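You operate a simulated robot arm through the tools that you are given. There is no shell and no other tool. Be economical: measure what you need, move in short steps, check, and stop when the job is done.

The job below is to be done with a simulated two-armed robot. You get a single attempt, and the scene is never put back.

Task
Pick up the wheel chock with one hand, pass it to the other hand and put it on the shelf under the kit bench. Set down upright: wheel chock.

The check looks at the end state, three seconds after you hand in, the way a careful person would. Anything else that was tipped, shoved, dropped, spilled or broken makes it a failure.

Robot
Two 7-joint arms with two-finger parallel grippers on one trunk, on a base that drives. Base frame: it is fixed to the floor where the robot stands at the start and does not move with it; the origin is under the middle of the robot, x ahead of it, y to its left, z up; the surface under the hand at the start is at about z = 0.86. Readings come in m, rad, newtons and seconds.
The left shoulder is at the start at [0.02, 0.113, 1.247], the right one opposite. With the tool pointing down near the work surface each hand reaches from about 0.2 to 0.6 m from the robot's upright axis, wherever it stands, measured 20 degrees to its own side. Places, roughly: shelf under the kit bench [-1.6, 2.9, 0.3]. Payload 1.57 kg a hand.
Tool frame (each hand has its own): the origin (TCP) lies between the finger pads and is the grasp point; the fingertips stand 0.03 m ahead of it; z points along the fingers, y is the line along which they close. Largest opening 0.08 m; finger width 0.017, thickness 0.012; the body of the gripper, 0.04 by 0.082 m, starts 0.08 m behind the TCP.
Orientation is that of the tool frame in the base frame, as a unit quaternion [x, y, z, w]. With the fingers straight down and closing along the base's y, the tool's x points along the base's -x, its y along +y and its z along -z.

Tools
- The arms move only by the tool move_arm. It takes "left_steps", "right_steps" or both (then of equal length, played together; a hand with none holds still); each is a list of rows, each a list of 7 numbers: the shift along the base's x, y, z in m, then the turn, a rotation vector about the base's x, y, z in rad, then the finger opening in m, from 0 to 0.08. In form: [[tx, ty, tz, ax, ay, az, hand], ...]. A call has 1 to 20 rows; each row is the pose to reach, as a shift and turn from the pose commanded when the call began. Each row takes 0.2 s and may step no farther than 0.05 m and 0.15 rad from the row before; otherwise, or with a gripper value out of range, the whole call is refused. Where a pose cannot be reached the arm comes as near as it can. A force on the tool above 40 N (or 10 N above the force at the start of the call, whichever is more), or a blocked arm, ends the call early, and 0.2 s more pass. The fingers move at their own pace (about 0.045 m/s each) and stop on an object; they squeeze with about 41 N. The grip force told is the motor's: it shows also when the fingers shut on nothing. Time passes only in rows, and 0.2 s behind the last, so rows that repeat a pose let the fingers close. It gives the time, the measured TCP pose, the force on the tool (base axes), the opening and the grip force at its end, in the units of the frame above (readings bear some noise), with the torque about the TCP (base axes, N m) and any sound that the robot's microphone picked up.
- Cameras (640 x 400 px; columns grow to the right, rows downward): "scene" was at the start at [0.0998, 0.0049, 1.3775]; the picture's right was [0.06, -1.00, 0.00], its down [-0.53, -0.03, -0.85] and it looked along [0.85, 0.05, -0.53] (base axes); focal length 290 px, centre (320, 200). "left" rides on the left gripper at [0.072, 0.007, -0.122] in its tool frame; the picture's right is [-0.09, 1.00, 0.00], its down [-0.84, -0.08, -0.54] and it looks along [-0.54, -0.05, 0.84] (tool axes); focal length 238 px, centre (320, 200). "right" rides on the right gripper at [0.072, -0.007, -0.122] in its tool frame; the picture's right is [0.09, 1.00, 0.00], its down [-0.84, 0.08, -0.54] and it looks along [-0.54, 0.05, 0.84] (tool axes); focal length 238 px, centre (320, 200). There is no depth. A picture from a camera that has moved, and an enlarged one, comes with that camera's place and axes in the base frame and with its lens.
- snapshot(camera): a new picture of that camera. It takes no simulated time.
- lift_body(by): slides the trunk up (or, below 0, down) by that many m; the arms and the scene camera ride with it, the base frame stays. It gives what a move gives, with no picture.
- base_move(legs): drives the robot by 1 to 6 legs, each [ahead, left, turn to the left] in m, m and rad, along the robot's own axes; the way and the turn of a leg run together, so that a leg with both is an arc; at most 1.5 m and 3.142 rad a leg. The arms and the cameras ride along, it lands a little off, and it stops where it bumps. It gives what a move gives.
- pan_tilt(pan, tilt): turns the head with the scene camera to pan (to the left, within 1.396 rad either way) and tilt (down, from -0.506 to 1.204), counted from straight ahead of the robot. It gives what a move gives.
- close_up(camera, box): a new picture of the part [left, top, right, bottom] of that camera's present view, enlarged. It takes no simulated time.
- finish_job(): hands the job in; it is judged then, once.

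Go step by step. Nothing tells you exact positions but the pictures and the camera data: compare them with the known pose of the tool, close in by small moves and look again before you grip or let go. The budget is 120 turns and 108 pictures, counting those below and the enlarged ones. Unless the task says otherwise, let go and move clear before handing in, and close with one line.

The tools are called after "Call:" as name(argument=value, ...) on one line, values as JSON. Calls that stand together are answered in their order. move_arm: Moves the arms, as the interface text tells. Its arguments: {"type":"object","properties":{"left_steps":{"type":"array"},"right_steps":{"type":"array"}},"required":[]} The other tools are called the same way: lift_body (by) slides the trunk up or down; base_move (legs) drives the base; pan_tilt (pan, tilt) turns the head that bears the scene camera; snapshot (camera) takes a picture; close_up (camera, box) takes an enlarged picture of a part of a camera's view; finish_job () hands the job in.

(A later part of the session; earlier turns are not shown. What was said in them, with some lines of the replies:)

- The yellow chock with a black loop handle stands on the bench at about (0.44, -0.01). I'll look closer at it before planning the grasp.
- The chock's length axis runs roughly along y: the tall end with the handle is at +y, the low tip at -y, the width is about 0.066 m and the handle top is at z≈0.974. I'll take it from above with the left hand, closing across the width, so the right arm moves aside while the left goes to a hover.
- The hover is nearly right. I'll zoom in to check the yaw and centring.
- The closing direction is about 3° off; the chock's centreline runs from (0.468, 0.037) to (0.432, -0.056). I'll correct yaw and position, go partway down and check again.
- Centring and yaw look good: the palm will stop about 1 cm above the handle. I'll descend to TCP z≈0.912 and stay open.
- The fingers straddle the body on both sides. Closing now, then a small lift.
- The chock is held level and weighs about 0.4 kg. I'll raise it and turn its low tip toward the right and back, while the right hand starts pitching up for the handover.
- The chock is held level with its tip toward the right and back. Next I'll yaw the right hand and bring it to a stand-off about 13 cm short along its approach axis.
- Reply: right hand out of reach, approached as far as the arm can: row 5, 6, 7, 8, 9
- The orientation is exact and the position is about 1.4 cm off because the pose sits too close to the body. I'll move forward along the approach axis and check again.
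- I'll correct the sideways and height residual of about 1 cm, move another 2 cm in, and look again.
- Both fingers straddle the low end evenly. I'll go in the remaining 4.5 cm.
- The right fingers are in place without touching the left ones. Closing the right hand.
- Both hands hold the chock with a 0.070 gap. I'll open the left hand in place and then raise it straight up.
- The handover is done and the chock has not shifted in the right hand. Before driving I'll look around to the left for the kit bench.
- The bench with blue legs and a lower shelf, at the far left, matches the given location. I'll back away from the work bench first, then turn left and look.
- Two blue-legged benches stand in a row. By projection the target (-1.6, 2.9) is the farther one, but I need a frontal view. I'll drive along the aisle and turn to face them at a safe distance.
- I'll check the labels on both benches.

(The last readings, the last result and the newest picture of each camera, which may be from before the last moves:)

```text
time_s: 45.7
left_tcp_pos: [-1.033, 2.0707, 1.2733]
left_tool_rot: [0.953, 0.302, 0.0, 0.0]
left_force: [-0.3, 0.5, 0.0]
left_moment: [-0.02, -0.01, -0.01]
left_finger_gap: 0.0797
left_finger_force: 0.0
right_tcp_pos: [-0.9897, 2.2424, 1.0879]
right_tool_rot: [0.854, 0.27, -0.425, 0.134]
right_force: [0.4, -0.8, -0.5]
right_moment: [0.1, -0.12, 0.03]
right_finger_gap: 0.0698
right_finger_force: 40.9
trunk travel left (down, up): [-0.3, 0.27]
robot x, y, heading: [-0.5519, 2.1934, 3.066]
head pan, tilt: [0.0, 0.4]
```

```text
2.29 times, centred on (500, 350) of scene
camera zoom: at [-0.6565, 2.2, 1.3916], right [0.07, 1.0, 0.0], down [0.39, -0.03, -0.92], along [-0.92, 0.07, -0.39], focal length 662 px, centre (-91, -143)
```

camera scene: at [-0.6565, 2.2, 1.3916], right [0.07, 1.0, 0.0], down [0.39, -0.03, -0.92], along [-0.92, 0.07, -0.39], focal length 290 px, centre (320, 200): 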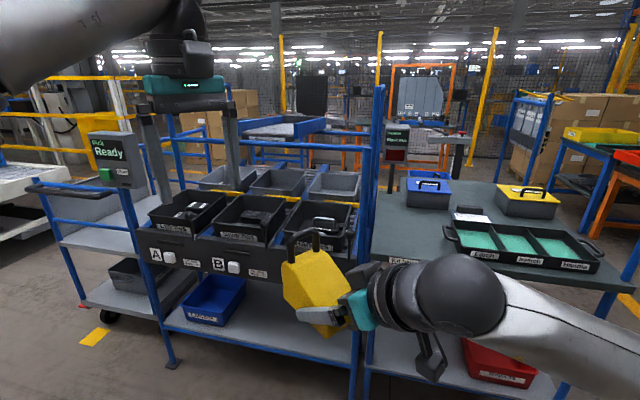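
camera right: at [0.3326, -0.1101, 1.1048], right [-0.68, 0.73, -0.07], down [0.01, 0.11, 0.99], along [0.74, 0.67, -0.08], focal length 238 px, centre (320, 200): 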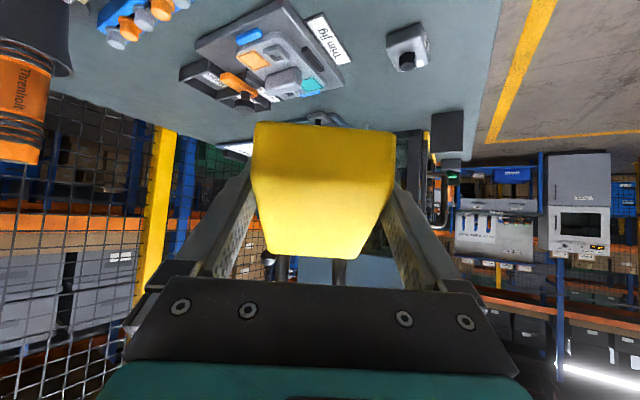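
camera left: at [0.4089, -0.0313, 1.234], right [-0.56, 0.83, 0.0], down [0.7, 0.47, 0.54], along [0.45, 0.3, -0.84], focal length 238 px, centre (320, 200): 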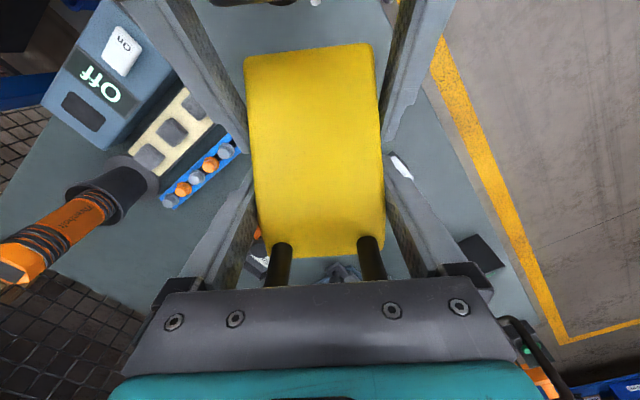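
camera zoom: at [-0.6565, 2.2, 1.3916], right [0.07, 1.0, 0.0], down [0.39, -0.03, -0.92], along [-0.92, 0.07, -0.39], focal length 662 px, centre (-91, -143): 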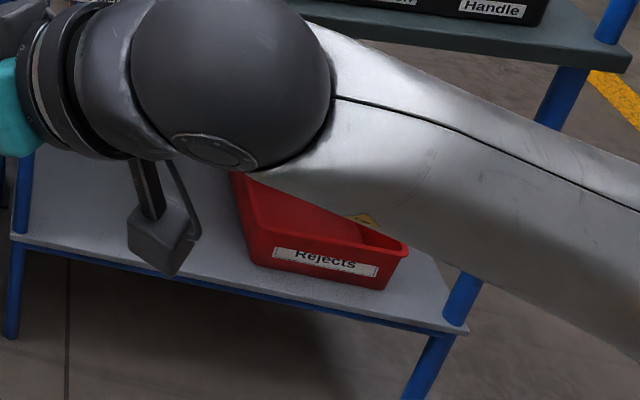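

The right bench carries the "Kit bench" label. Its shelf is free on the left, and a red Rejects bin stands on the right from about 0.42 m along the edge. I'll tuck the left arm back and high, then lower the trunk here in the open.

Call:
move_arm(left_steps=[[0.031, -0.031, 0.022, 0, 0, 0, 0.08], [0.062, -0.062, 0.044, 0, 0, 0, 0.08], [0.094, -0.093, 0.065, 0, 0, 0, 0.08], [0.125, -0.123, 0.087, 0, 0, 0, 0.08], [0.156, -0.154, 0.108, 0, 0, 0, 0.08], [0.187, -0.185, 0.13, 0, 0, 0, 0.08]])

Call:
lift_body(by=-0.3)

Call:
snapshot(camera="scene")

```text
time_s: 47.1
left_tcp_pos: [-0.8892, 1.9047, 1.3835]
left_tool_rot: [0.954, 0.301, 0.0, -0.001]
left_force: [0.1, -0.2, 0.0]
left_moment: [0.01, 0.0, -0.01]
left_finger_gap: 0.0801
left_finger_force: 0.0
left hand out of reach, approached as far as the arm can: row 5, 6
right_tcp_pos: [-0.9897, 2.2425, 1.0873]
right_tool_rot: [0.853, 0.271, -0.425, 0.135]
right_force: [0.3, 0.0, 0.0]
right_moment: [0.06, -0.14, 0.0]
right_finger_gap: 0.0697
right_finger_force: 40.9
trunk travel left (down, up): [-0.3, 0.27]
robot x, y, heading: [-0.5561, 2.1947, 3.065]
head pan, tilt: [0.0, 0.4]
```

```text
time_s: 50.1
left_tcp_pos: [-0.8873, 1.9041, 1.0836]
left_tool_rot: [0.954, 0.301, 0.0, -0.001]
left_force: [0.7, -0.2, -0.3]
left_moment: [0.01, 0.01, -0.01]
left_finger_gap: 0.0801
left_finger_force: 0.0
right_tcp_pos: [-0.989, 2.2422, 0.7871]
right_tool_rot: [0.853, 0.271, -0.425, 0.135]
right_force: [-0.5, 0.1, 0.5]
right_moment: [0.07, -0.1, 0.02]
right_finger_gap: 0.0695
right_finger_force: 40.8
trunk travel left (down, up): [0.0, 0.57]
robot x, y, heading: [-0.5516, 2.1923, 3.069]
head pan, tilt: [0.0, 0.4]
```

```text
72 pictures are left
camera scene: at [-0.6563, 2.2001, 1.0917], right [0.08, 1.0, 0.0], down [0.39, -0.03, -0.92], along [-0.92, 0.07, -0.39], focal length 290 px, centre (320, 200)
```

scene: 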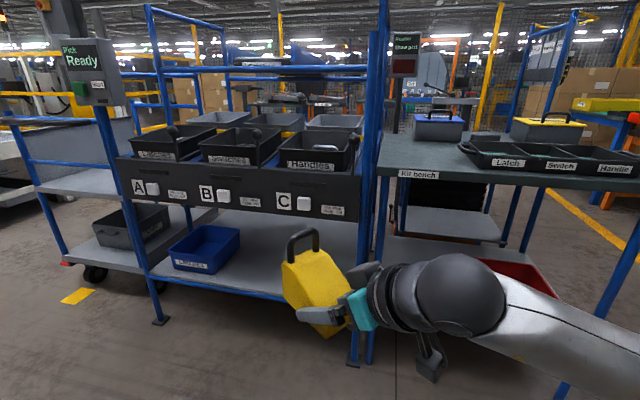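

The trunk is at its lowest and the chock is held level. I'll lower the right arm here in the open to just above shelf height.

Call:
move_arm(right_steps=[[-0.012, 0.004, -0.041, 0, 0, 0, 0.03], [-0.024, 0.008, -0.082, 0, 0, 0, 0.03], [-0.036, 0.013, -0.123, 0, 0, 0, 0.03], [-0.048, 0.017, -0.164, 0, 0, 0, 0.03], [-0.06, 0.021, -0.205, 0, 0, 0, 0.03], [-0.072, 0.025, -0.246, 0, 0, 0, 0.03], [-0.084, 0.03, -0.287, 0, 0, 0, 0.03], [-0.096, 0.034, -0.328, 0, 0, 0, 0.03], [-0.1075, 0.038, -0.369, 0, 0, 0, 0.03], [-0.1075, 0.038, -0.369, 0, 0, 0, 0.03]])

Call:
pan_tilt(pan=-0.3, tilt=0.6)

Call:
snapshot(camera="scene")

Call:
snapshot(camera="right")

```text
time_s: 52.3
left_tcp_pos: [-0.8887, 1.9035, 1.0834]
left_tool_rot: [0.953, 0.302, -0.001, 0.0]
left_force: [0.8, -0.4, 0.7]
left_moment: [-0.01, 0.0, -0.01]
left_finger_gap: 0.0798
left_finger_force: 0.0
right_tcp_pos: [-1.0948, 2.2773, 0.4293]
right_tool_rot: [0.853, 0.27, -0.425, 0.136]
right_force: [0.5, 0.6, -0.8]
right_moment: [0.06, -0.09, 0.01]
right_finger_gap: 0.07
right_finger_force: 41.0
right hand out of reach, approached as far as the arm can: row 9, 10
trunk travel left (down, up): [0.0, 0.57]
robot x, y, heading: [-0.5539, 2.194, 3.069]
head pan, tilt: [0.0, 0.4]
```

```text
time_s: 53.1
left_tcp_pos: [-0.8876, 1.9043, 1.0838]
left_tool_rot: [0.953, 0.302, 0.0, -0.001]
left_force: [0.4, -0.4, 0.6]
left_moment: [-0.01, 0.0, -0.01]
left_finger_gap: 0.0798
left_finger_force: 0.1
right_tcp_pos: [-1.0928, 2.2795, 0.4283]
right_tool_rot: [0.853, 0.27, -0.425, 0.135]
right_force: [0.1, -0.2, -0.3]
right_moment: [0.09, -0.14, 0.04]
right_finger_gap: 0.0699
right_finger_force: 41.2
trunk travel left (down, up): [0.0, 0.57]
robot x, y, heading: [-0.5565, 2.193, 3.067]
head pan, tilt: [-0.3, 0.6]
```

```text
71 pictures are left
camera scene: at [-0.6463, 2.2255, 1.0734], right [0.37, 0.93, 0.0], down [0.53, -0.21, -0.83], along [-0.77, 0.3, -0.56], focal length 290 px, centre (320, 200)
```

scene: 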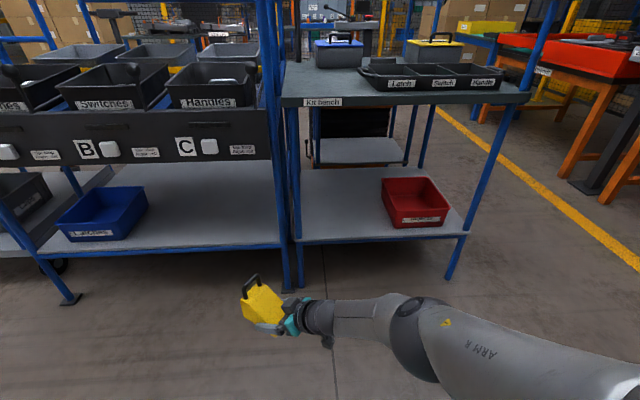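

```text
70 pictures are left
camera right: at [-0.9825, 2.3657, 0.4448], right [0.62, -0.78, -0.07], down [-0.01, -0.1, 0.99], along [-0.79, -0.61, -0.08], focal length 238 px, centre (320, 200)
```

right: 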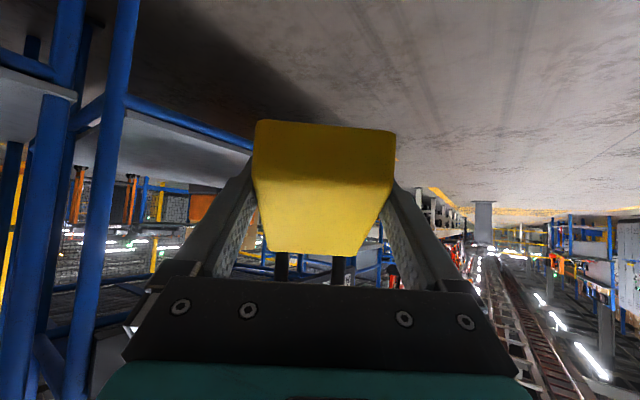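

Now there is a clear view: the kit bench shelf is free on its left half, and the arm is near its reach limit at this yaw. I'll turn the right hand more straight ahead, move it toward its own shoulder, and lower it.

Call:
move_arm(right_steps=[[0.008, 0.02, 0, 0, 0, -0.083, 0.03], [0.016, 0.04, 0, 0, 0, -0.167, 0.03], [0.025, 0.06, 0, 0, 0, -0.25, 0.03], [0.033, 0.08, 0, 0, 0, -0.333, 0.03], [0.041, 0.1, -0.01, 0, 0, -0.417, 0.03], [0.049, 0.117, -0.03, 0, 0, -0.5, 0.03], [0.049, 0.117, -0.06, 0, 0, -0.5, 0.03], [0.049, 0.117, -0.075, 0, 0, -0.5, 0.03], [0.049, 0.117, -0.075, 0, 0, -0.5, 0.03]])

Call:
snapshot(camera="scene")

```text
time_s: 55.1
left_tcp_pos: [-0.8885, 1.9036, 1.0845]
left_tool_rot: [0.954, 0.301, 0.0, 0.0]
left_force: [0.3, 0.2, 0.0]
left_moment: [0.03, 0.02, 0.0]
left_finger_gap: 0.08
left_finger_force: 0.0
right_tcp_pos: [-1.0467, 2.3979, 0.3604]
right_tool_rot: [0.894, 0.051, -0.445, 0.025]
right_force: [0.3, -0.7, 2.0]
right_moment: [0.04, -0.15, 0.0]
right_finger_gap: 0.0697
right_finger_force: 40.7
right hand out of reach, approached as far as the arm can: row 8, 9
trunk travel left (down, up): [0.0, 0.57]
robot x, y, heading: [-0.5534, 2.1941, 3.065]
head pan, tilt: [-0.3, 0.6]
```

```text
69 pictures are left
camera scene: at [-0.6463, 2.2256, 1.0734], right [0.37, 0.93, 0.0], down [0.53, -0.21, -0.82], along [-0.77, 0.3, -0.57], focal length 290 px, centre (320, 200)
```

scene: 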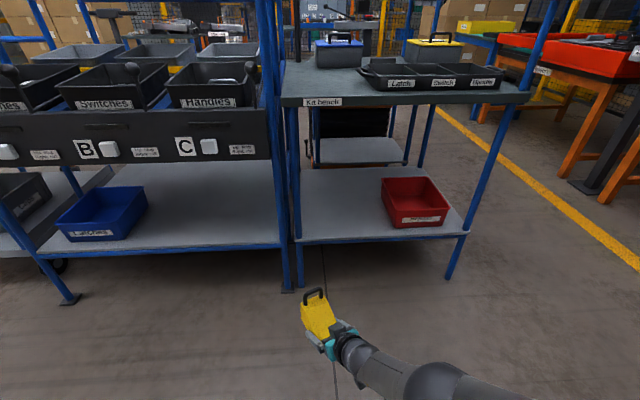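

Here the reach stops at z≈0.36. I'll check whether pulling the hand 6 cm closer lets it go lower.

Call:
move_arm(right_steps=[[0.03, 0, 0, 0, 0, 0, 0.03], [0.06, 0, 0, 0, 0, 0, 0.03], [0.06, 0, -0.02, 0, 0, 0, 0.03], [0.06, 0, -0.04, 0, 0, 0, 0.03], [0.06, 0, -0.06, 0, 0, 0, 0.03], [0.06, 0, -0.08, 0, 0, 0, 0.03], [0.06, 0, -0.08, 0, 0, 0, 0.03]])

```text
time_s: 56.7
left_tcp_pos: [-0.8876, 1.9046, 1.084]
left_tool_rot: [0.953, 0.302, 0.0, 0.0]
left_force: [0.8, -0.1, 0.2]
left_moment: [-0.02, -0.01, 0.0]
left_finger_gap: 0.0798
left_finger_force: 0.0
right_tcp_pos: [-0.9867, 2.3969, 0.3228]
right_tool_rot: [0.894, 0.051, -0.445, 0.025]
right_force: [-0.5, -0.5, -0.7]
right_moment: [0.04, -0.1, 0.04]
right_finger_gap: 0.0699
right_finger_force: 41.1
right hand out of reach, approached as far as the arm can: row 2, 3, 5, 6, 7
trunk travel left (down, up): [0.0, 0.57]
robot x, y, heading: [-0.5541, 2.1932, 3.061]
head pan, tilt: [-0.3, 0.6]
```

At f≈0.45 the lowest TCP height is about 0.32, so the robot has to stand close to the bench. I'll move the left hand out sideways and back so it stays clear of the rack, and bring the right hand in and slightly up for driving.

Call:
move_arm(left_steps=[[0.01, -0.035, 0, 0, 0, 0, 0.08], [0.03, -0.07, 0, 0, 0, 0, 0.08], [0.055, -0.105, 0, 0, 0, 0, 0.08], [0.08, -0.14, 0, 0, 0, 0, 0.08], [0.11, -0.17, 0, 0, 0, 0, 0.08], [0.14, -0.2, 0, 0, 0, 0, 0.08], [0.173, -0.224, 0, 0, 0, 0, 0.08]], right_steps=[[0, 0, 0.035, 0, 0, 0, 0.03], [0.01, -0.02, 0.07, 0, 0, 0, 0.03], [0.02, -0.045, 0.075, 0, 0, 0, 0.03], [0.03, -0.0626, 0.075, 0, 0, 0, 0.03], [0.03, -0.0626, 0.075, 0, 0, 0, 0.03], [0.03, -0.0626, 0.075, 0, 0, 0, 0.03], [0.03, -0.0626, 0.075, 0, 0, 0, 0.03]])

```text
time_s: 58.3
left_tcp_pos: [-0.9052, 1.7953, 1.0373]
left_tool_rot: [0.953, 0.303, -0.001, -0.001]
left_force: [0.4, -0.2, -1.1]
left_moment: [-0.01, 0.02, 0.0]
left_finger_gap: 0.0799
left_finger_force: 0.1
left hand out of reach, approached as far as the arm can: row 1, 2, 3, 4, 5, 6, 7
right_tcp_pos: [-0.9805, 2.389, 0.3856]
right_tool_rot: [0.895, 0.054, -0.44, 0.053]
right_force: [-0.2, -0.4, 0.0]
right_moment: [0.0, -0.16, 0.03]
right_finger_gap: 0.0699
right_finger_force: 40.3
right hand out of reach, approached as far as the arm can: row 1, 2, 3, 4, 5, 6, 7
trunk travel left (down, up): [0.0, 0.57]
robot x, y, heading: [-0.5583, 2.1933, 3.065]
head pan, tilt: [-0.3, 0.6]
```

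The hand is at its inner reach limit there, tilted about 3°. I'll move it back out to where the pose was good, restore the orientation, then turn toward the bench and approach to a stand-off.

Call:
move_arm(right_steps=[[-0.02, 0.002, 0, 0.023, 0.006, -0.015, 0.03], [-0.04, 0.004, 0, 0.047, 0.012, -0.031, 0.03], [-0.05, 0.004, 0, 0.047, 0.012, -0.031, 0.03]])

Call:
base_move(legs=[[0, 0, -0.22], [0.36, -0.036, 0]])

Call:
pan_tilt(pan=-0.2, tilt=0.75)

Call:
snapshot(camera="scene")

Call:
snapshot(camera="right")

```text
time_s: 59.1
left_tcp_pos: [-0.9053, 1.7974, 1.037]
left_tool_rot: [0.954, 0.301, -0.001, -0.001]
left_force: [0.4, 0.0, 0.3]
left_moment: [-0.05, 0.01, 0.02]
left_finger_gap: 0.0798
left_finger_force: 0.0
right_tcp_pos: [-1.0336, 2.3976, 0.3846]
right_tool_rot: [0.893, 0.054, -0.445, 0.03]
right_force: [-0.2, 0.2, 0.0]
right_moment: [0.03, -0.16, 0.02]
right_finger_gap: 0.0697
right_finger_force: 41.0
right hand out of reach, approached as far as the arm can: row 2, 3
trunk travel left (down, up): [0.0, 0.57]
robot x, y, heading: [-0.5523, 2.1977, 3.063]
head pan, tilt: [-0.3, 0.6]
```

```text
time_s: 62.2
left_tcp_pos: [-1.3139, 2.0214, 1.0365]
left_tool_rot: [0.981, 0.194, -0.002, -0.002]
left_force: [-0.5, 0.4, 0.3]
left_moment: [0.03, -0.03, -0.02]
left_finger_gap: 0.0801
left_finger_force: 0.1
right_tcp_pos: [-1.3058, 2.6374, 0.3847]
right_tool_rot: [0.894, -0.046, -0.446, -0.02]
right_force: [-0.2, 0.3, 0.6]
right_moment: [-0.03, -0.15, 0.01]
right_finger_gap: 0.0699
right_finger_force: 41.3
trunk travel left (down, up): [0.0, 0.57]
robot x, y, heading: [-0.8855, 2.3311, 2.848]
head pan, tilt: [-0.3, 0.6]
```

```text
time_s: 62.9
left_tcp_pos: [-1.313, 2.0211, 1.0371]
left_tool_rot: [0.981, 0.194, -0.001, 0.0]
left_force: [0.5, -0.8, -0.2]
left_moment: [0.02, 0.01, 0.02]
left_finger_gap: 0.0798
left_finger_force: 0.0
right_tcp_pos: [-1.3056, 2.6358, 0.3839]
right_tool_rot: [0.894, -0.046, -0.445, -0.02]
right_force: [0.4, -0.2, 0.1]
right_moment: [0.01, -0.2, -0.01]
right_finger_gap: 0.0697
right_finger_force: 41.5
trunk travel left (down, up): [0.0, 0.57]
robot x, y, heading: [-0.8841, 2.3318, 2.845]
head pan, tilt: [-0.201, 0.75]
```

```text
68 pictures are left
camera scene: at [-0.965, 2.3726, 1.0605], right [0.48, 0.88, 0.0], down [0.6, -0.33, -0.73], along [-0.64, 0.35, -0.68], focal length 290 px, centre (320, 200)
```

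scene: 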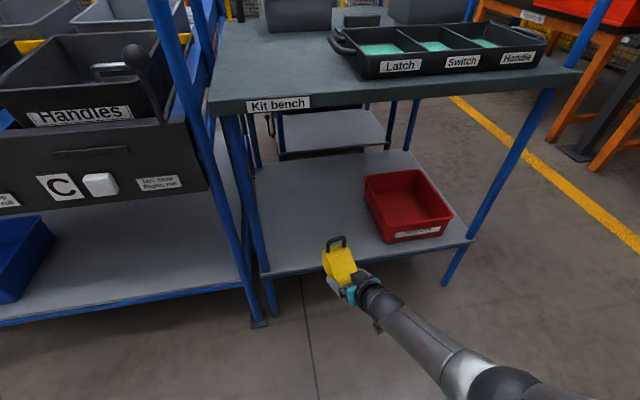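

```text
67 pictures are left
camera right: at [-1.1648, 2.6288, 0.4011], right [-0.04, -1.0, -0.07], down [-0.08, -0.06, 0.99], along [-1.0, 0.05, -0.08], focal length 238 px, centre (320, 200)
```

right: 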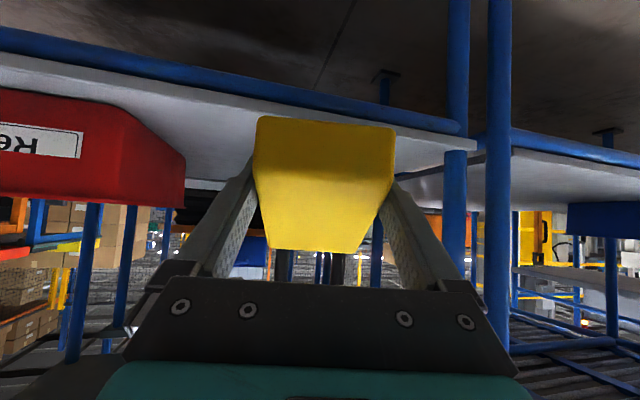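

The shelf top is at z≈0.30. The chock is lined up about 0.22 m from the shelf's left corner, between the post and the red bin. I'll raise the left hand for clearance over the rack bins, then drive in slowly.

Call:
move_arm(left_steps=[[0.01, 0, 0.04, 0, 0, 0, 0.08], [0.02, 0, 0.08, 0, 0, 0, 0.08], [0.03, 0, 0.12, 0, 0, 0, 0.08], [0.05, 0, 0.15, 0, 0, 0, 0.08], [0.07, 0, 0.17, 0, 0, 0, 0.08]])

Call:
pan_tilt(pan=0.5, tilt=0.5)

Call:
snapshot(camera="scene")

```text
time_s: 64.1
left_tcp_pos: [-1.3019, 2.0734, 1.0718]
left_tool_rot: [0.981, 0.195, -0.002, -0.001]
left_force: [0.4, 0.4, 0.5]
left_moment: [-0.01, 0.01, -0.01]
left_finger_gap: 0.0799
left_finger_force: 0.1
left hand out of reach, approached as far as the arm can: row 1, 2, 3, 4, 5
right_tcp_pos: [-1.3046, 2.6355, 0.3839]
right_tool_rot: [0.894, -0.046, -0.446, -0.02]
right_force: [0.7, 0.4, -0.3]
right_moment: [-0.05, -0.14, 0.0]
right_finger_gap: 0.0696
right_finger_force: 41.0
trunk travel left (down, up): [0.0, 0.57]
robot x, y, heading: [-0.8833, 2.3293, 2.848]
head pan, tilt: [-0.201, 0.75]
```

```text
time_s: 65.2
left_tcp_pos: [-1.3017, 2.0712, 1.0714]
left_tool_rot: [0.981, 0.194, -0.002, -0.001]
left_force: [0.1, -0.6, 0.1]
left_moment: [0.05, -0.02, 0.02]
left_finger_gap: 0.08
left_finger_force: 0.1
right_tcp_pos: [-1.3063, 2.6368, 0.3839]
right_tool_rot: [0.893, -0.047, -0.446, -0.021]
right_force: [-0.9, 0.0, -0.1]
right_moment: [0.01, -0.18, -0.01]
right_finger_gap: 0.0699
right_finger_force: 41.1
trunk travel left (down, up): [0.0, 0.57]
robot x, y, heading: [-0.8814, 2.3313, 2.847]
head pan, tilt: [0.499, 0.499]
```

```text
66 pictures are left
camera scene: at [-0.9814, 2.3148, 1.0824], right [-0.2, 0.98, 0.0], down [0.47, 0.1, -0.88], along [-0.86, -0.18, -0.48], focal length 290 px, centre (320, 200)
```

scene: 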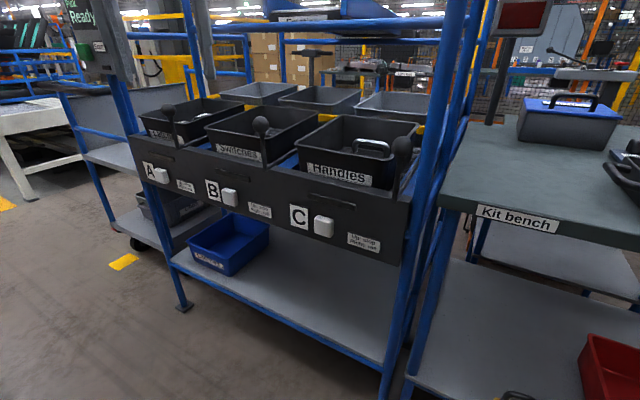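

The left hand is well above the bins and stays behind the rack's front plane. I'll drive in 12 cm and check.

Call:
base_move(legs=[[0.12, 0, 0]])

Call:
pan_tilt(pan=-0.25, tilt=0.9)

Call:
snapshot(camera="scene")

Call:
snapshot(camera="right")

```text
time_s: 66.4
left_tcp_pos: [-1.4161, 2.1071, 1.0723]
left_tool_rot: [0.981, 0.193, -0.003, -0.001]
left_force: [-0.6, 0.2, -0.1]
left_moment: [0.03, 0.02, -0.02]
left_finger_gap: 0.0801
left_finger_force: 0.1
right_tcp_pos: [-1.417, 2.6714, 0.3848]
right_tool_rot: [0.894, -0.047, -0.445, -0.02]
right_force: [-0.3, -0.4, 0.0]
right_moment: [0.02, -0.14, -0.02]
right_finger_gap: 0.0697
right_finger_force: 41.2
trunk travel left (down, up): [0.0, 0.57]
robot x, y, heading: [-0.992, 2.3646, 2.85]
head pan, tilt: [0.499, 0.499]
```

```text
time_s: 67.5
left_tcp_pos: [-1.4154, 2.1075, 1.0713]
left_tool_rot: [0.981, 0.194, -0.003, 0.0]
left_force: [0.8, -1.0, 0.7]
left_moment: [-0.03, 0.02, 0.0]
left_finger_gap: 0.0798
left_finger_force: 0.0
right_tcp_pos: [-1.4174, 2.6723, 0.3837]
right_tool_rot: [0.894, -0.046, -0.445, -0.02]
right_force: [0.5, 0.2, 0.2]
right_moment: [-0.08, -0.16, -0.03]
right_finger_gap: 0.0695
right_finger_force: 40.6
trunk travel left (down, up): [0.0, 0.57]
robot x, y, heading: [-0.9945, 2.3642, 2.844]
head pan, tilt: [-0.25, 0.901]
```

```text
65 pictures are left
camera scene: at [-1.07, 2.4072, 1.0486], right [0.52, 0.85, 0.0], down [0.67, -0.41, -0.62], along [-0.53, 0.32, -0.78], focal length 290 px, centre (320, 200)
```

scene: 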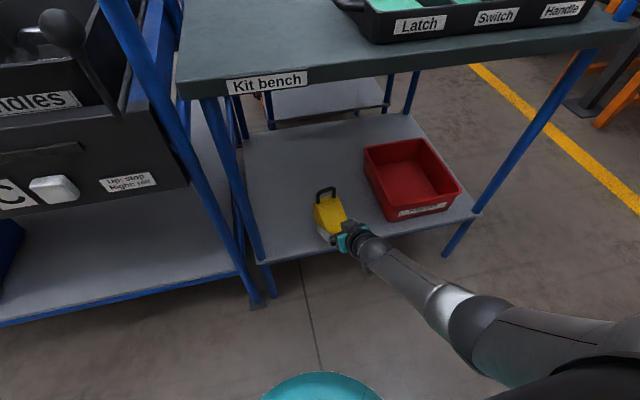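

```text
64 pictures are left
camera right: at [-1.2775, 2.6641, 0.4011], right [-0.05, -1.0, -0.07], down [-0.08, -0.06, 0.99], along [-1.0, 0.05, -0.08], focal length 238 px, centre (320, 200)
```

right: 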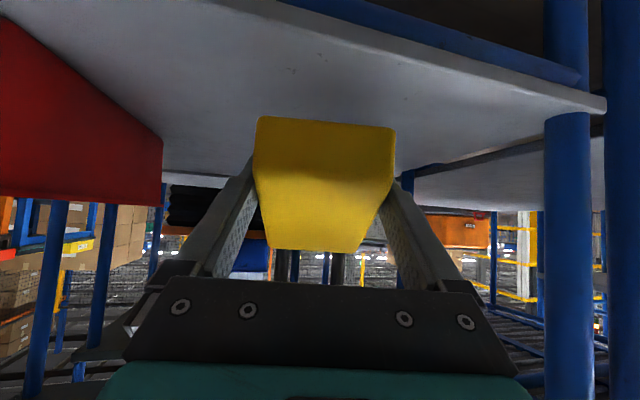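

Clear on all sides so far, and the robot base is small. Another 12 cm in.

Call:
base_move(legs=[[0.12, 0, 0]])

Call:
snapshot(camera="scene")

Call:
snapshot(camera="left")

```text
time_s: 68.8
left_tcp_pos: [-1.5277, 2.1435, 1.0713]
left_tool_rot: [0.982, 0.191, -0.003, -0.002]
left_force: [0.2, 0.0, -0.3]
left_moment: [-0.04, 0.02, -0.02]
left_finger_gap: 0.0799
left_finger_force: 0.0
right_tcp_pos: [-1.5288, 2.7078, 0.3842]
right_tool_rot: [0.894, -0.048, -0.445, -0.021]
right_force: [0.2, 0.3, 0.4]
right_moment: [0.01, -0.12, 0.02]
right_finger_gap: 0.0696
right_finger_force: 41.0
trunk travel left (down, up): [0.0, 0.57]
robot x, y, heading: [-1.1099, 2.402, 2.838]
head pan, tilt: [-0.25, 0.901]
```

```text
63 pictures are left
camera scene: at [-1.1819, 2.4421, 1.0486], right [0.52, 0.85, 0.0], down [0.67, -0.41, -0.62], along [-0.53, 0.33, -0.78], focal length 290 px, centre (320, 200)
```

scene: 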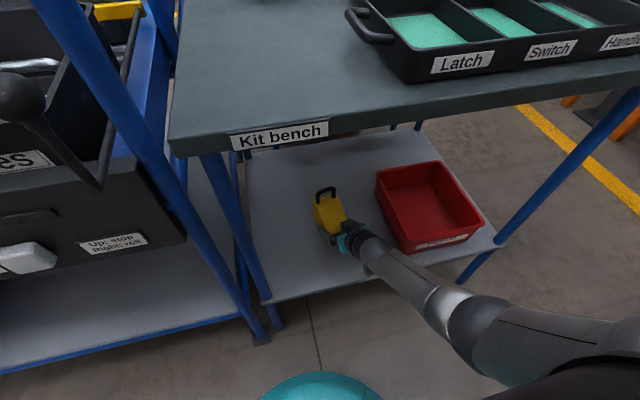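

```text
62 pictures are left
camera left: at [-1.4584, 2.1633, 1.1942], right [0.29, -0.96, 0.0], down [-0.8, -0.24, 0.55], along [-0.52, -0.16, -0.84], focal length 238 px, centre (320, 200)
```

left: 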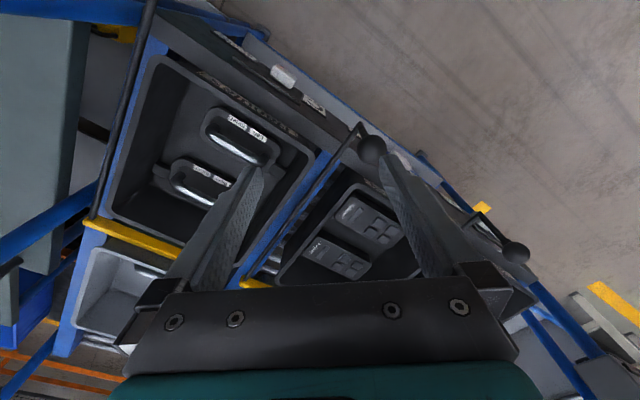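

The left hand stays clear above the bins, and the chock is 13 cm inside the shelf edge. I'll lower the right hand diagonally, slightly back and down, in small steps.

Call:
move_arm(right_steps=[[0.008, -0.0025, -0.01, 0, 0, 0, 0.03], [0.016, -0.005, -0.02, 0, 0, 0, 0.03], [0.024, -0.0075, -0.03, 0, 0, 0, 0.03], [0.032, -0.01, -0.038, 0, 0, 0, 0.03], [0.036, -0.011, -0.046, 0, 0, 0, 0.03], [0.036, -0.011, -0.046, 0, 0, 0, 0.03]])

Call:
snapshot(camera="right")

Call:
close_up(camera="scene", box=[240, 150, 440, 290])

```text
time_s: 70.2
left_tcp_pos: [-1.5283, 2.1431, 1.0729]
left_tool_rot: [0.981, 0.193, -0.004, 0.0]
left_force: [-0.4, -0.2, 0.4]
left_moment: [0.01, -0.01, 0.01]
left_finger_gap: 0.0799
left_finger_force: 0.0
right_tcp_pos: [-1.4911, 2.6957, 0.3362]
right_tool_rot: [0.894, -0.048, -0.445, -0.021]
right_force: [-0.4, -1.0, 0.5]
right_moment: [-0.02, -0.15, -0.01]
right_finger_gap: 0.0695
right_finger_force: 40.8
trunk travel left (down, up): [0.0, 0.57]
robot x, y, heading: [-1.1053, 2.3981, 2.838]
head pan, tilt: [-0.25, 0.901]
```

```text
61 pictures are left
camera right: at [-1.3519, 2.6886, 0.3544], right [-0.05, -1.0, -0.07], down [-0.08, -0.06, 0.99], along [-1.0, 0.05, -0.08], focal length 238 px, centre (320, 200)
```

right: 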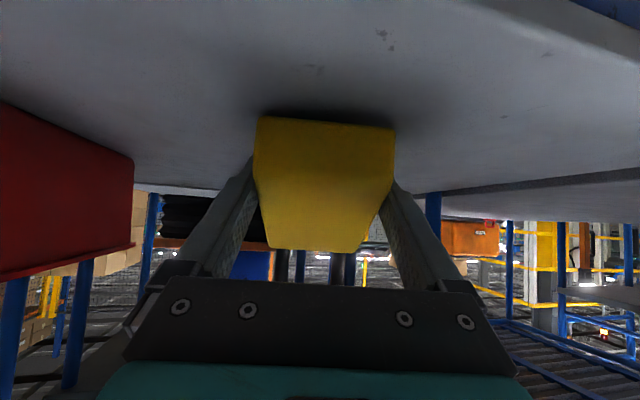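

```text
2.86 times, centred on (340, 220) of scene
camera zoom: at [-1.1819, 2.4421, 1.0486], right [0.52, 0.85, 0.0], down [0.67, -0.41, -0.62], along [-0.53, 0.33, -0.78], focal length 828 px, centre (263, 143)
```

zoom: 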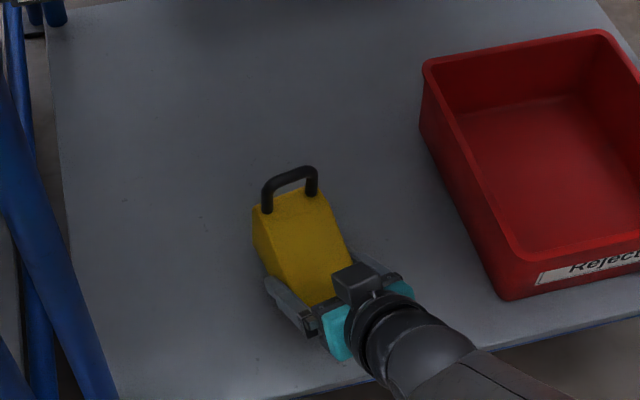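

The chock bottom should be about 1 cm above the shelf. I'll lower in 4 mm steps and watch the force.

Call:
move_arm(right_steps=[[0.005, -0.0015, -0.003, 0, 0, 0, 0.03], [0.01, -0.003, -0.006, 0, 0, 0, 0.03], [0.01, -0.003, -0.009, 0, 0, 0, 0.03], [0.01, -0.003, -0.011, 0, 0, 0, 0.03]])

```text
time_s: 71.1
left_tcp_pos: [-1.5274, 2.1429, 1.0734]
left_tool_rot: [0.981, 0.192, -0.003, -0.002]
left_force: [0.4, 0.1, -0.5]
left_moment: [-0.02, 0.0, -0.01]
left_finger_gap: 0.0802
left_finger_force: 0.1
right_tcp_pos: [-1.4847, 2.695, 0.3317]
right_tool_rot: [0.89, -0.047, -0.453, -0.022]
right_force: [18.8, -4.1, 26.8]
right_moment: [0.57, -0.94, -0.5]
right_finger_gap: 0.0697
right_finger_force: 41.0
trunk travel left (down, up): [0.0, 0.57]
robot x, y, heading: [-1.1074, 2.4019, 2.841]
head pan, tilt: [-0.25, 0.901]
stopped in row 4 (right hand): the force on the tool passed its limit at 44 N (the readings are from after the stop); the commanded pose is now the measured one
```

There is contact at TCP z≈0.332. I'll look before releasing.

Call:
snapshot(camera="right")

Call:
close_up(camera="scene", box=[280, 170, 400, 270])

```text
59 pictures are left
camera right: at [-1.3445, 2.6863, 0.3467], right [-0.05, -1.0, -0.07], down [-0.06, -0.07, 1.0], along [-1.0, 0.05, -0.06], focal length 238 px, centre (320, 200)
```

right: 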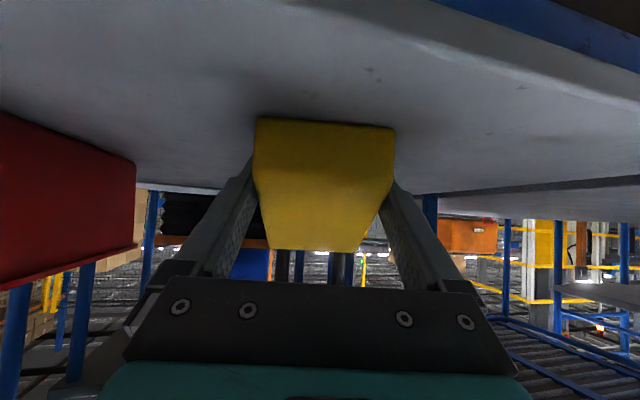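

```text
4.00 times, centred on (340, 220) of scene
camera zoom: at [-1.1795, 2.4407, 1.049], right [0.52, 0.85, 0.0], down [0.67, -0.41, -0.62], along [-0.53, 0.33, -0.78], focal length 1159 px, centre (240, 120)
```

zoom: 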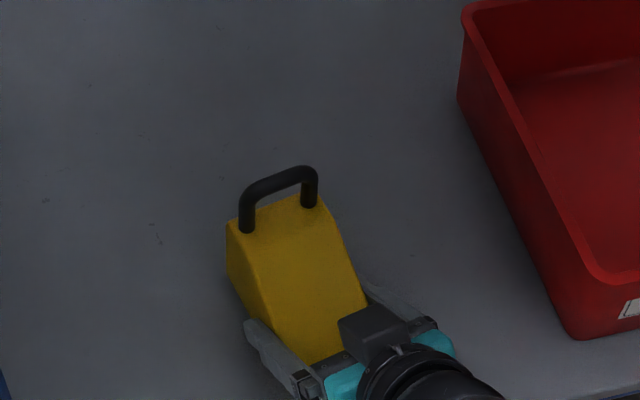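

The chock appears to rest on the shelf, slightly pressed and tilted about 1°. I'll ease off a few millimetres and restore the pitch to see the force drop.

Call:
move_arm(right_steps=[[0, 0, 0.002, 0, 0.009, 0, 0.03], [0, 0, 0.002, 0, 0.018, 0, 0.03]])

```text
time_s: 71.7
left_tcp_pos: [-1.5283, 2.1416, 1.0722]
left_tool_rot: [0.981, 0.192, -0.003, -0.001]
left_force: [0.0, 0.4, -0.8]
left_moment: [0.02, 0.0, 0.01]
left_finger_gap: 0.0804
left_finger_force: 0.0
right_tcp_pos: [-1.4844, 2.6936, 0.3325]
right_tool_rot: [0.888, -0.046, -0.457, -0.021]
right_force: [7.2, -2.7, 10.7]
right_moment: [0.34, -0.81, -0.33]
right_finger_gap: 0.0696
right_finger_force: 41.0
trunk travel left (down, up): [0.0, 0.57]
robot x, y, heading: [-1.1073, 2.4016, 2.842]
head pan, tilt: [-0.25, 0.901]
```

The pitch correction went the wrong way; I'll reverse it and lift a touch more.

Call:
move_arm(right_steps=[[0, 0, 0.004, 0, -0.014, 0, 0.03], [0, 0, 0.005, 0, -0.028, 0, 0.03], [0, 0, 0.005, 0, -0.028, 0, 0.03]])

Call:
snapshot(camera="right")

```text
time_s: 72.5
left_tcp_pos: [-1.5285, 2.1437, 1.0719]
left_tool_rot: [0.981, 0.191, -0.003, -0.002]
left_force: [0.3, 0.2, -0.3]
left_moment: [0.01, -0.02, 0.0]
left_finger_gap: 0.0799
left_finger_force: 0.0
right_tcp_pos: [-1.4849, 2.6943, 0.3373]
right_tool_rot: [0.894, -0.046, -0.445, -0.02]
right_force: [0.5, -0.1, 0.5]
right_moment: [-0.02, -0.13, 0.04]
right_finger_gap: 0.0697
right_finger_force: 41.1
trunk travel left (down, up): [0.0, 0.57]
robot x, y, heading: [-1.1069, 2.3988, 2.838]
head pan, tilt: [-0.25, 0.901]
```

```text
57 pictures are left
camera right: at [-1.3448, 2.6875, 0.3539], right [-0.05, -1.0, -0.07], down [-0.08, -0.06, 0.99], along [-1.0, 0.05, -0.08], focal length 238 px, centre (320, 200)
```

right: 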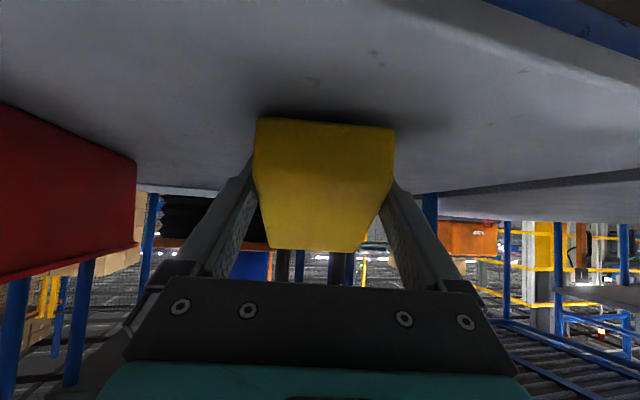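

Free of contact now. I'll lower to just touching, in 1 mm steps.

Call:
move_arm(right_steps=[[0, 0, -0.001, 0, 0, 0, 0.03], [0, 0, -0.002, 0, 0, 0, 0.03], [0, 0, -0.003, 0, 0, 0, 0.03], [0, 0, -0.003, 0, 0, 0, 0.03]])

```text
time_s: 73.5
left_tcp_pos: [-1.528, 2.1438, 1.0721]
left_tool_rot: [0.982, 0.191, -0.003, -0.001]
left_force: [-0.1, -0.3, 0.2]
left_moment: [-0.01, -0.03, -0.02]
left_finger_gap: 0.0801
left_finger_force: 0.1
right_tcp_pos: [-1.4838, 2.695, 0.3346]
right_tool_rot: [0.894, -0.047, -0.445, -0.022]
right_force: [0.9, -0.4, 0.3]
right_moment: [-0.02, -0.17, -0.04]
right_finger_gap: 0.0698
right_finger_force: 41.5
trunk travel left (down, up): [0.0, 0.57]
robot x, y, heading: [-1.1072, 2.4013, 2.841]
head pan, tilt: [-0.25, 0.901]
```

Call:
move_arm(right_steps=[[0, 0, -0.001, 0, 0, 0, 0.03], [0, 0, -0.002, 0, 0, 0, 0.03], [0, 0, -0.002, 0, 0, 0, 0.03]])

```text
time_s: 74.3
left_tcp_pos: [-1.5266, 2.1428, 1.0709]
left_tool_rot: [0.981, 0.192, -0.003, -0.001]
left_force: [0.6, -0.9, 0.3]
left_moment: [-0.01, 0.0, -0.03]
left_finger_gap: 0.08
left_finger_force: 0.2
right_tcp_pos: [-1.486, 2.6957, 0.3327]
right_tool_rot: [0.893, -0.047, -0.446, -0.022]
right_force: [8.8, -0.6, 6.4]
right_moment: [0.4, 0.43, -0.26]
right_finger_gap: 0.0697
right_finger_force: 41.5
trunk travel left (down, up): [0.0, 0.57]
robot x, y, heading: [-1.1099, 2.3983, 2.839]
head pan, tilt: [-0.25, 0.901]
```

Light, even contact with the chock level. I'll open the fingers in place.

Call:
move_arm(right_steps=[[0, 0, 0, 0, 0, 0, 0.08], [0, 0, 0, 0, 0, 0, 0.08], [0, 0, 0, 0, 0, 0, 0.08]])

Call:
snapshot(camera="right")

Call:
close_up(camera="scene", box=[280, 170, 400, 270])

```text
time_s: 75.1
left_tcp_pos: [-1.5275, 2.1427, 1.071]
left_tool_rot: [0.981, 0.192, -0.003, -0.002]
left_force: [0.2, -0.2, 0.4]
left_moment: [0.02, 0.03, 0.01]
left_finger_gap: 0.0798
left_finger_force: 0.0
right_tcp_pos: [-1.4865, 2.6952, 0.3323]
right_tool_rot: [0.894, -0.046, -0.445, -0.021]
right_force: [-0.1, -0.3, -0.2]
right_moment: [0.0, 0.01, 0.0]
right_finger_gap: 0.0801
right_finger_force: 0.1
trunk travel left (down, up): [0.0, 0.57]
robot x, y, heading: [-1.1107, 2.4001, 2.834]
head pan, tilt: [-0.25, 0.901]
```

```text
56 pictures are left
camera right: at [-1.3451, 2.6865, 0.3491], right [-0.05, -1.0, -0.07], down [-0.08, -0.07, 0.99], along [-1.0, 0.05, -0.07], focal length 238 px, centre (320, 200)
```

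right: 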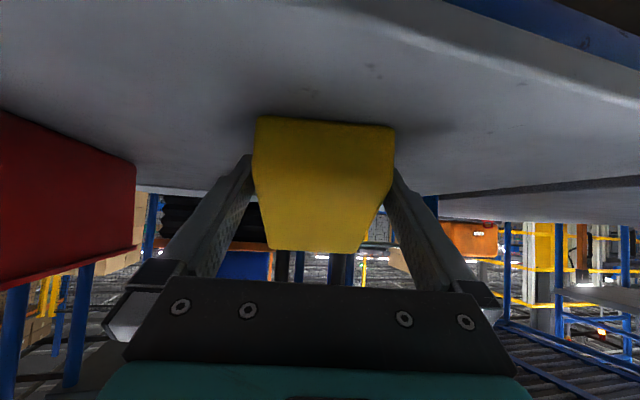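

```text
4.00 times, centred on (340, 220) of scene
camera zoom: at [-1.1814, 2.4419, 1.0486], right [0.52, 0.85, 0.0], down [0.67, -0.41, -0.62], along [-0.53, 0.33, -0.78], focal length 1159 px, centre (240, 120)
```

zoom: 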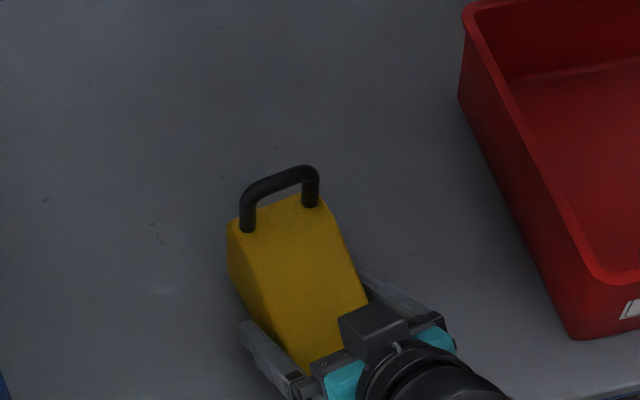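

The chock stands flat and did not move. I'll lift the open hand up and slightly forward along its own heading, so the fingers clear the body.

Call:
move_arm(right_steps=[[-0.004, 0.0004, 0.01, 0, 0, 0, 0.08], [-0.012, 0.0012, 0.022, 0, 0, 0, 0.08], [-0.024, 0.0025, 0.036, 0, 0, 0, 0.08], [-0.036, 0.0038, 0.052, 0, 0, 0, 0.08], [-0.036, 0.0038, 0.068, 0, 0, 0, 0.08], [-0.036, 0.0038, 0.085, 0, 0, 0, 0.08], [-0.036, 0.0038, 0.095, 0, 0, 0, 0.08]])

Call:
snapshot(camera="right")

Call:
close_up(camera="scene", box=[280, 150, 420, 270])

```text
time_s: 76.7
left_tcp_pos: [-1.528, 2.1431, 1.0721]
left_tool_rot: [0.982, 0.191, -0.004, -0.001]
left_force: [0.3, 0.0, -0.3]
left_moment: [0.01, 0.03, 0.02]
left_finger_gap: 0.0801
left_finger_force: 0.1
right_tcp_pos: [-1.5248, 2.7119, 0.4242]
right_tool_rot: [0.894, -0.045, -0.445, -0.016]
right_force: [0.6, -1.6, -1.0]
right_moment: [-0.05, 0.0, 0.05]
right_finger_gap: 0.08
right_finger_force: 0.2
right hand out of reach, approached as far as the arm can: row 2, 3, 4, 5, 6, 7
trunk travel left (down, up): [0.0, 0.57]
robot x, y, heading: [-1.1078, 2.4001, 2.841]
head pan, tilt: [-0.25, 0.901]
```

```text
54 pictures are left
camera right: at [-1.3843, 2.7047, 0.4421], right [-0.04, -1.0, -0.06], down [-0.08, -0.06, 1.0], along [-1.0, 0.04, -0.07], focal length 238 px, centre (320, 200)
```

right: 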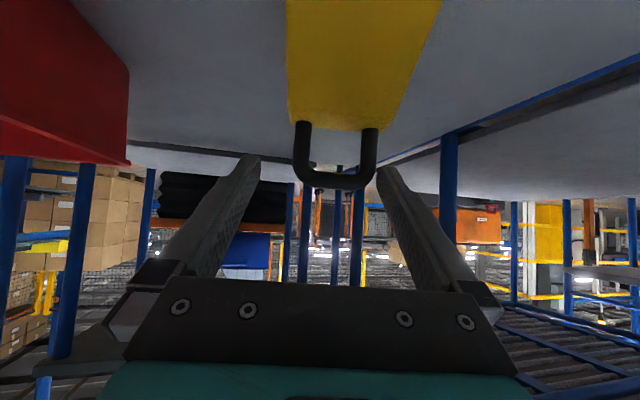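

```text
3.33 times, centred on (350, 210) of scene
camera zoom: at [-1.1814, 2.4419, 1.0486], right [0.52, 0.85, 0.0], down [0.67, -0.41, -0.62], along [-0.53, 0.33, -0.78], focal length 966 px, centre (220, 167)
```

zoom: 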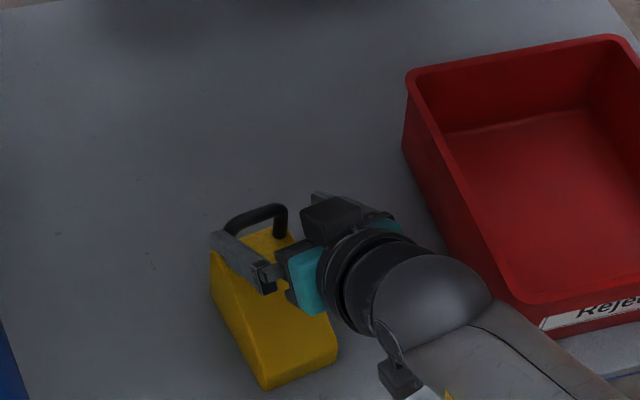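

The hand has drifted about 1.3 cm sideways but touches nothing, and the chock is unmoved. The trunk gives a straight vertical lift, so I'll use it to clear the handle.

Call:
lift_body(by=0.09)

Call:
snapshot(camera="right")

Call:
snapshot(camera="scene")

```text
time_s: 78.0
left_tcp_pos: [-1.5276, 2.1425, 1.1626]
left_tool_rot: [0.981, 0.192, -0.002, 0.0]
left_force: [0.0, 0.0, 0.5]
left_moment: [0.03, 0.01, 0.02]
left_finger_gap: 0.0801
left_finger_force: 0.1
right_tcp_pos: [-1.5245, 2.7109, 0.5148]
right_tool_rot: [0.894, -0.045, -0.446, -0.016]
right_force: [-0.8, 0.4, -0.5]
right_moment: [0.03, -0.01, 0.01]
right_finger_gap: 0.08
right_finger_force: 0.0
trunk travel left (down, up): [-0.09, 0.48]
robot x, y, heading: [-1.1058, 2.3984, 2.841]
head pan, tilt: [-0.25, 0.901]
```

```text
52 pictures are left
camera right: at [-1.3841, 2.7047, 0.5316], right [-0.04, -1.0, -0.06], down [-0.08, -0.06, 1.0], along [-1.0, 0.04, -0.08], focal length 238 px, centre (320, 200)
```

right: 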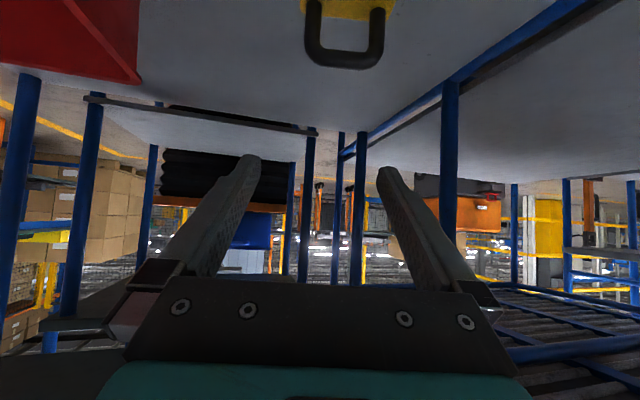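

```text
51 pictures are left
camera scene: at [-1.1815, 2.4419, 1.1386], right [0.52, 0.85, 0.0], down [0.67, -0.41, -0.62], along [-0.53, 0.33, -0.78], focal length 290 px, centre (320, 200)
```

scene: 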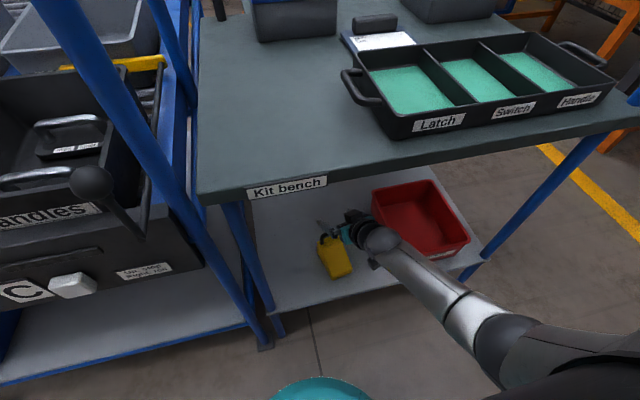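

The hand is well above the handle and still under the bench top. I'll back straight out and inspect.

Call:
base_move(legs=[[-0.5, 0, 0]])

Call:
pan_tilt(pan=-0.2, tilt=0.6)

Call:
snapshot(camera="scene")

Call:
close_up(camera="scene", box=[220, 150, 440, 290])

```text
time_s: 80.9
left_tcp_pos: [-1.0576, 1.9974, 1.1625]
left_tool_rot: [0.981, 0.192, -0.004, -0.001]
left_force: [0.0, 1.3, 0.1]
left_moment: [0.0, 0.0, 0.0]
left_finger_gap: 0.08
left_finger_force: 0.0
right_tcp_pos: [-1.0529, 2.5647, 0.5148]
right_tool_rot: [0.894, -0.046, -0.445, -0.017]
right_force: [0.6, 0.3, -0.4]
right_moment: [0.01, -0.01, 0.02]
right_finger_gap: 0.0798
right_finger_force: 0.0
trunk travel left (down, up): [-0.09, 0.48]
robot x, y, heading: [-0.6374, 2.2516, 2.838]
head pan, tilt: [-0.25, 0.901]
```

```text
time_s: 81.7
left_tcp_pos: [-1.0576, 1.9971, 1.1626]
left_tool_rot: [0.982, 0.191, -0.003, -0.002]
left_force: [-0.2, -0.4, 0.0]
left_moment: [0.0, 0.04, 0.0]
left_finger_gap: 0.0801
left_finger_force: 0.0
right_tcp_pos: [-1.0539, 2.5646, 0.5137]
right_tool_rot: [0.894, -0.045, -0.445, -0.015]
right_force: [1.0, 0.5, -0.4]
right_moment: [-0.01, -0.01, 0.02]
right_finger_gap: 0.0802
right_finger_force: 0.0
trunk travel left (down, up): [-0.09, 0.48]
robot x, y, heading: [-0.6334, 2.2519, 2.834]
head pan, tilt: [-0.201, 0.6]
```

```text
50 pictures are left
camera scene: at [-0.7238, 2.2981, 1.1633], right [0.48, 0.88, 0.0], down [0.5, -0.27, -0.82], along [-0.72, 0.4, -0.57], focal length 290 px, centre (320, 200)
```

scene: 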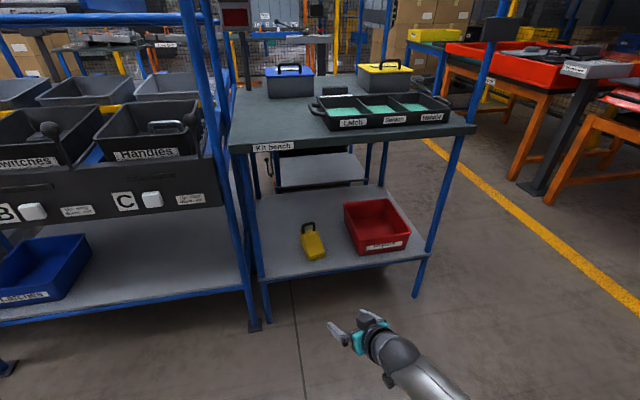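

```text
2.86 times, centred on (330, 220) of scene
camera zoom: at [-0.7238, 2.2981, 1.1633], right [0.48, 0.88, 0.0], down [0.5, -0.27, -0.82], along [-0.72, 0.4, -0.57], focal length 828 px, centre (291, 143)
```

zoom: 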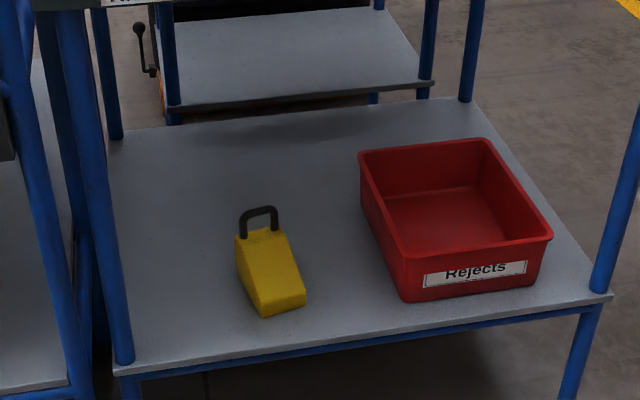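

The chock stands upright and flat on the kit bench shelf. Nothing else there was disturbed, and both hands are clear, so I'm handing in.

Call:
finish_job()

```text
The job is handed in.
```

The wheel chock was picked up with the left hand, passed to the right hand, and set upright on the shelf under the kit bench, and I have handed the job in.
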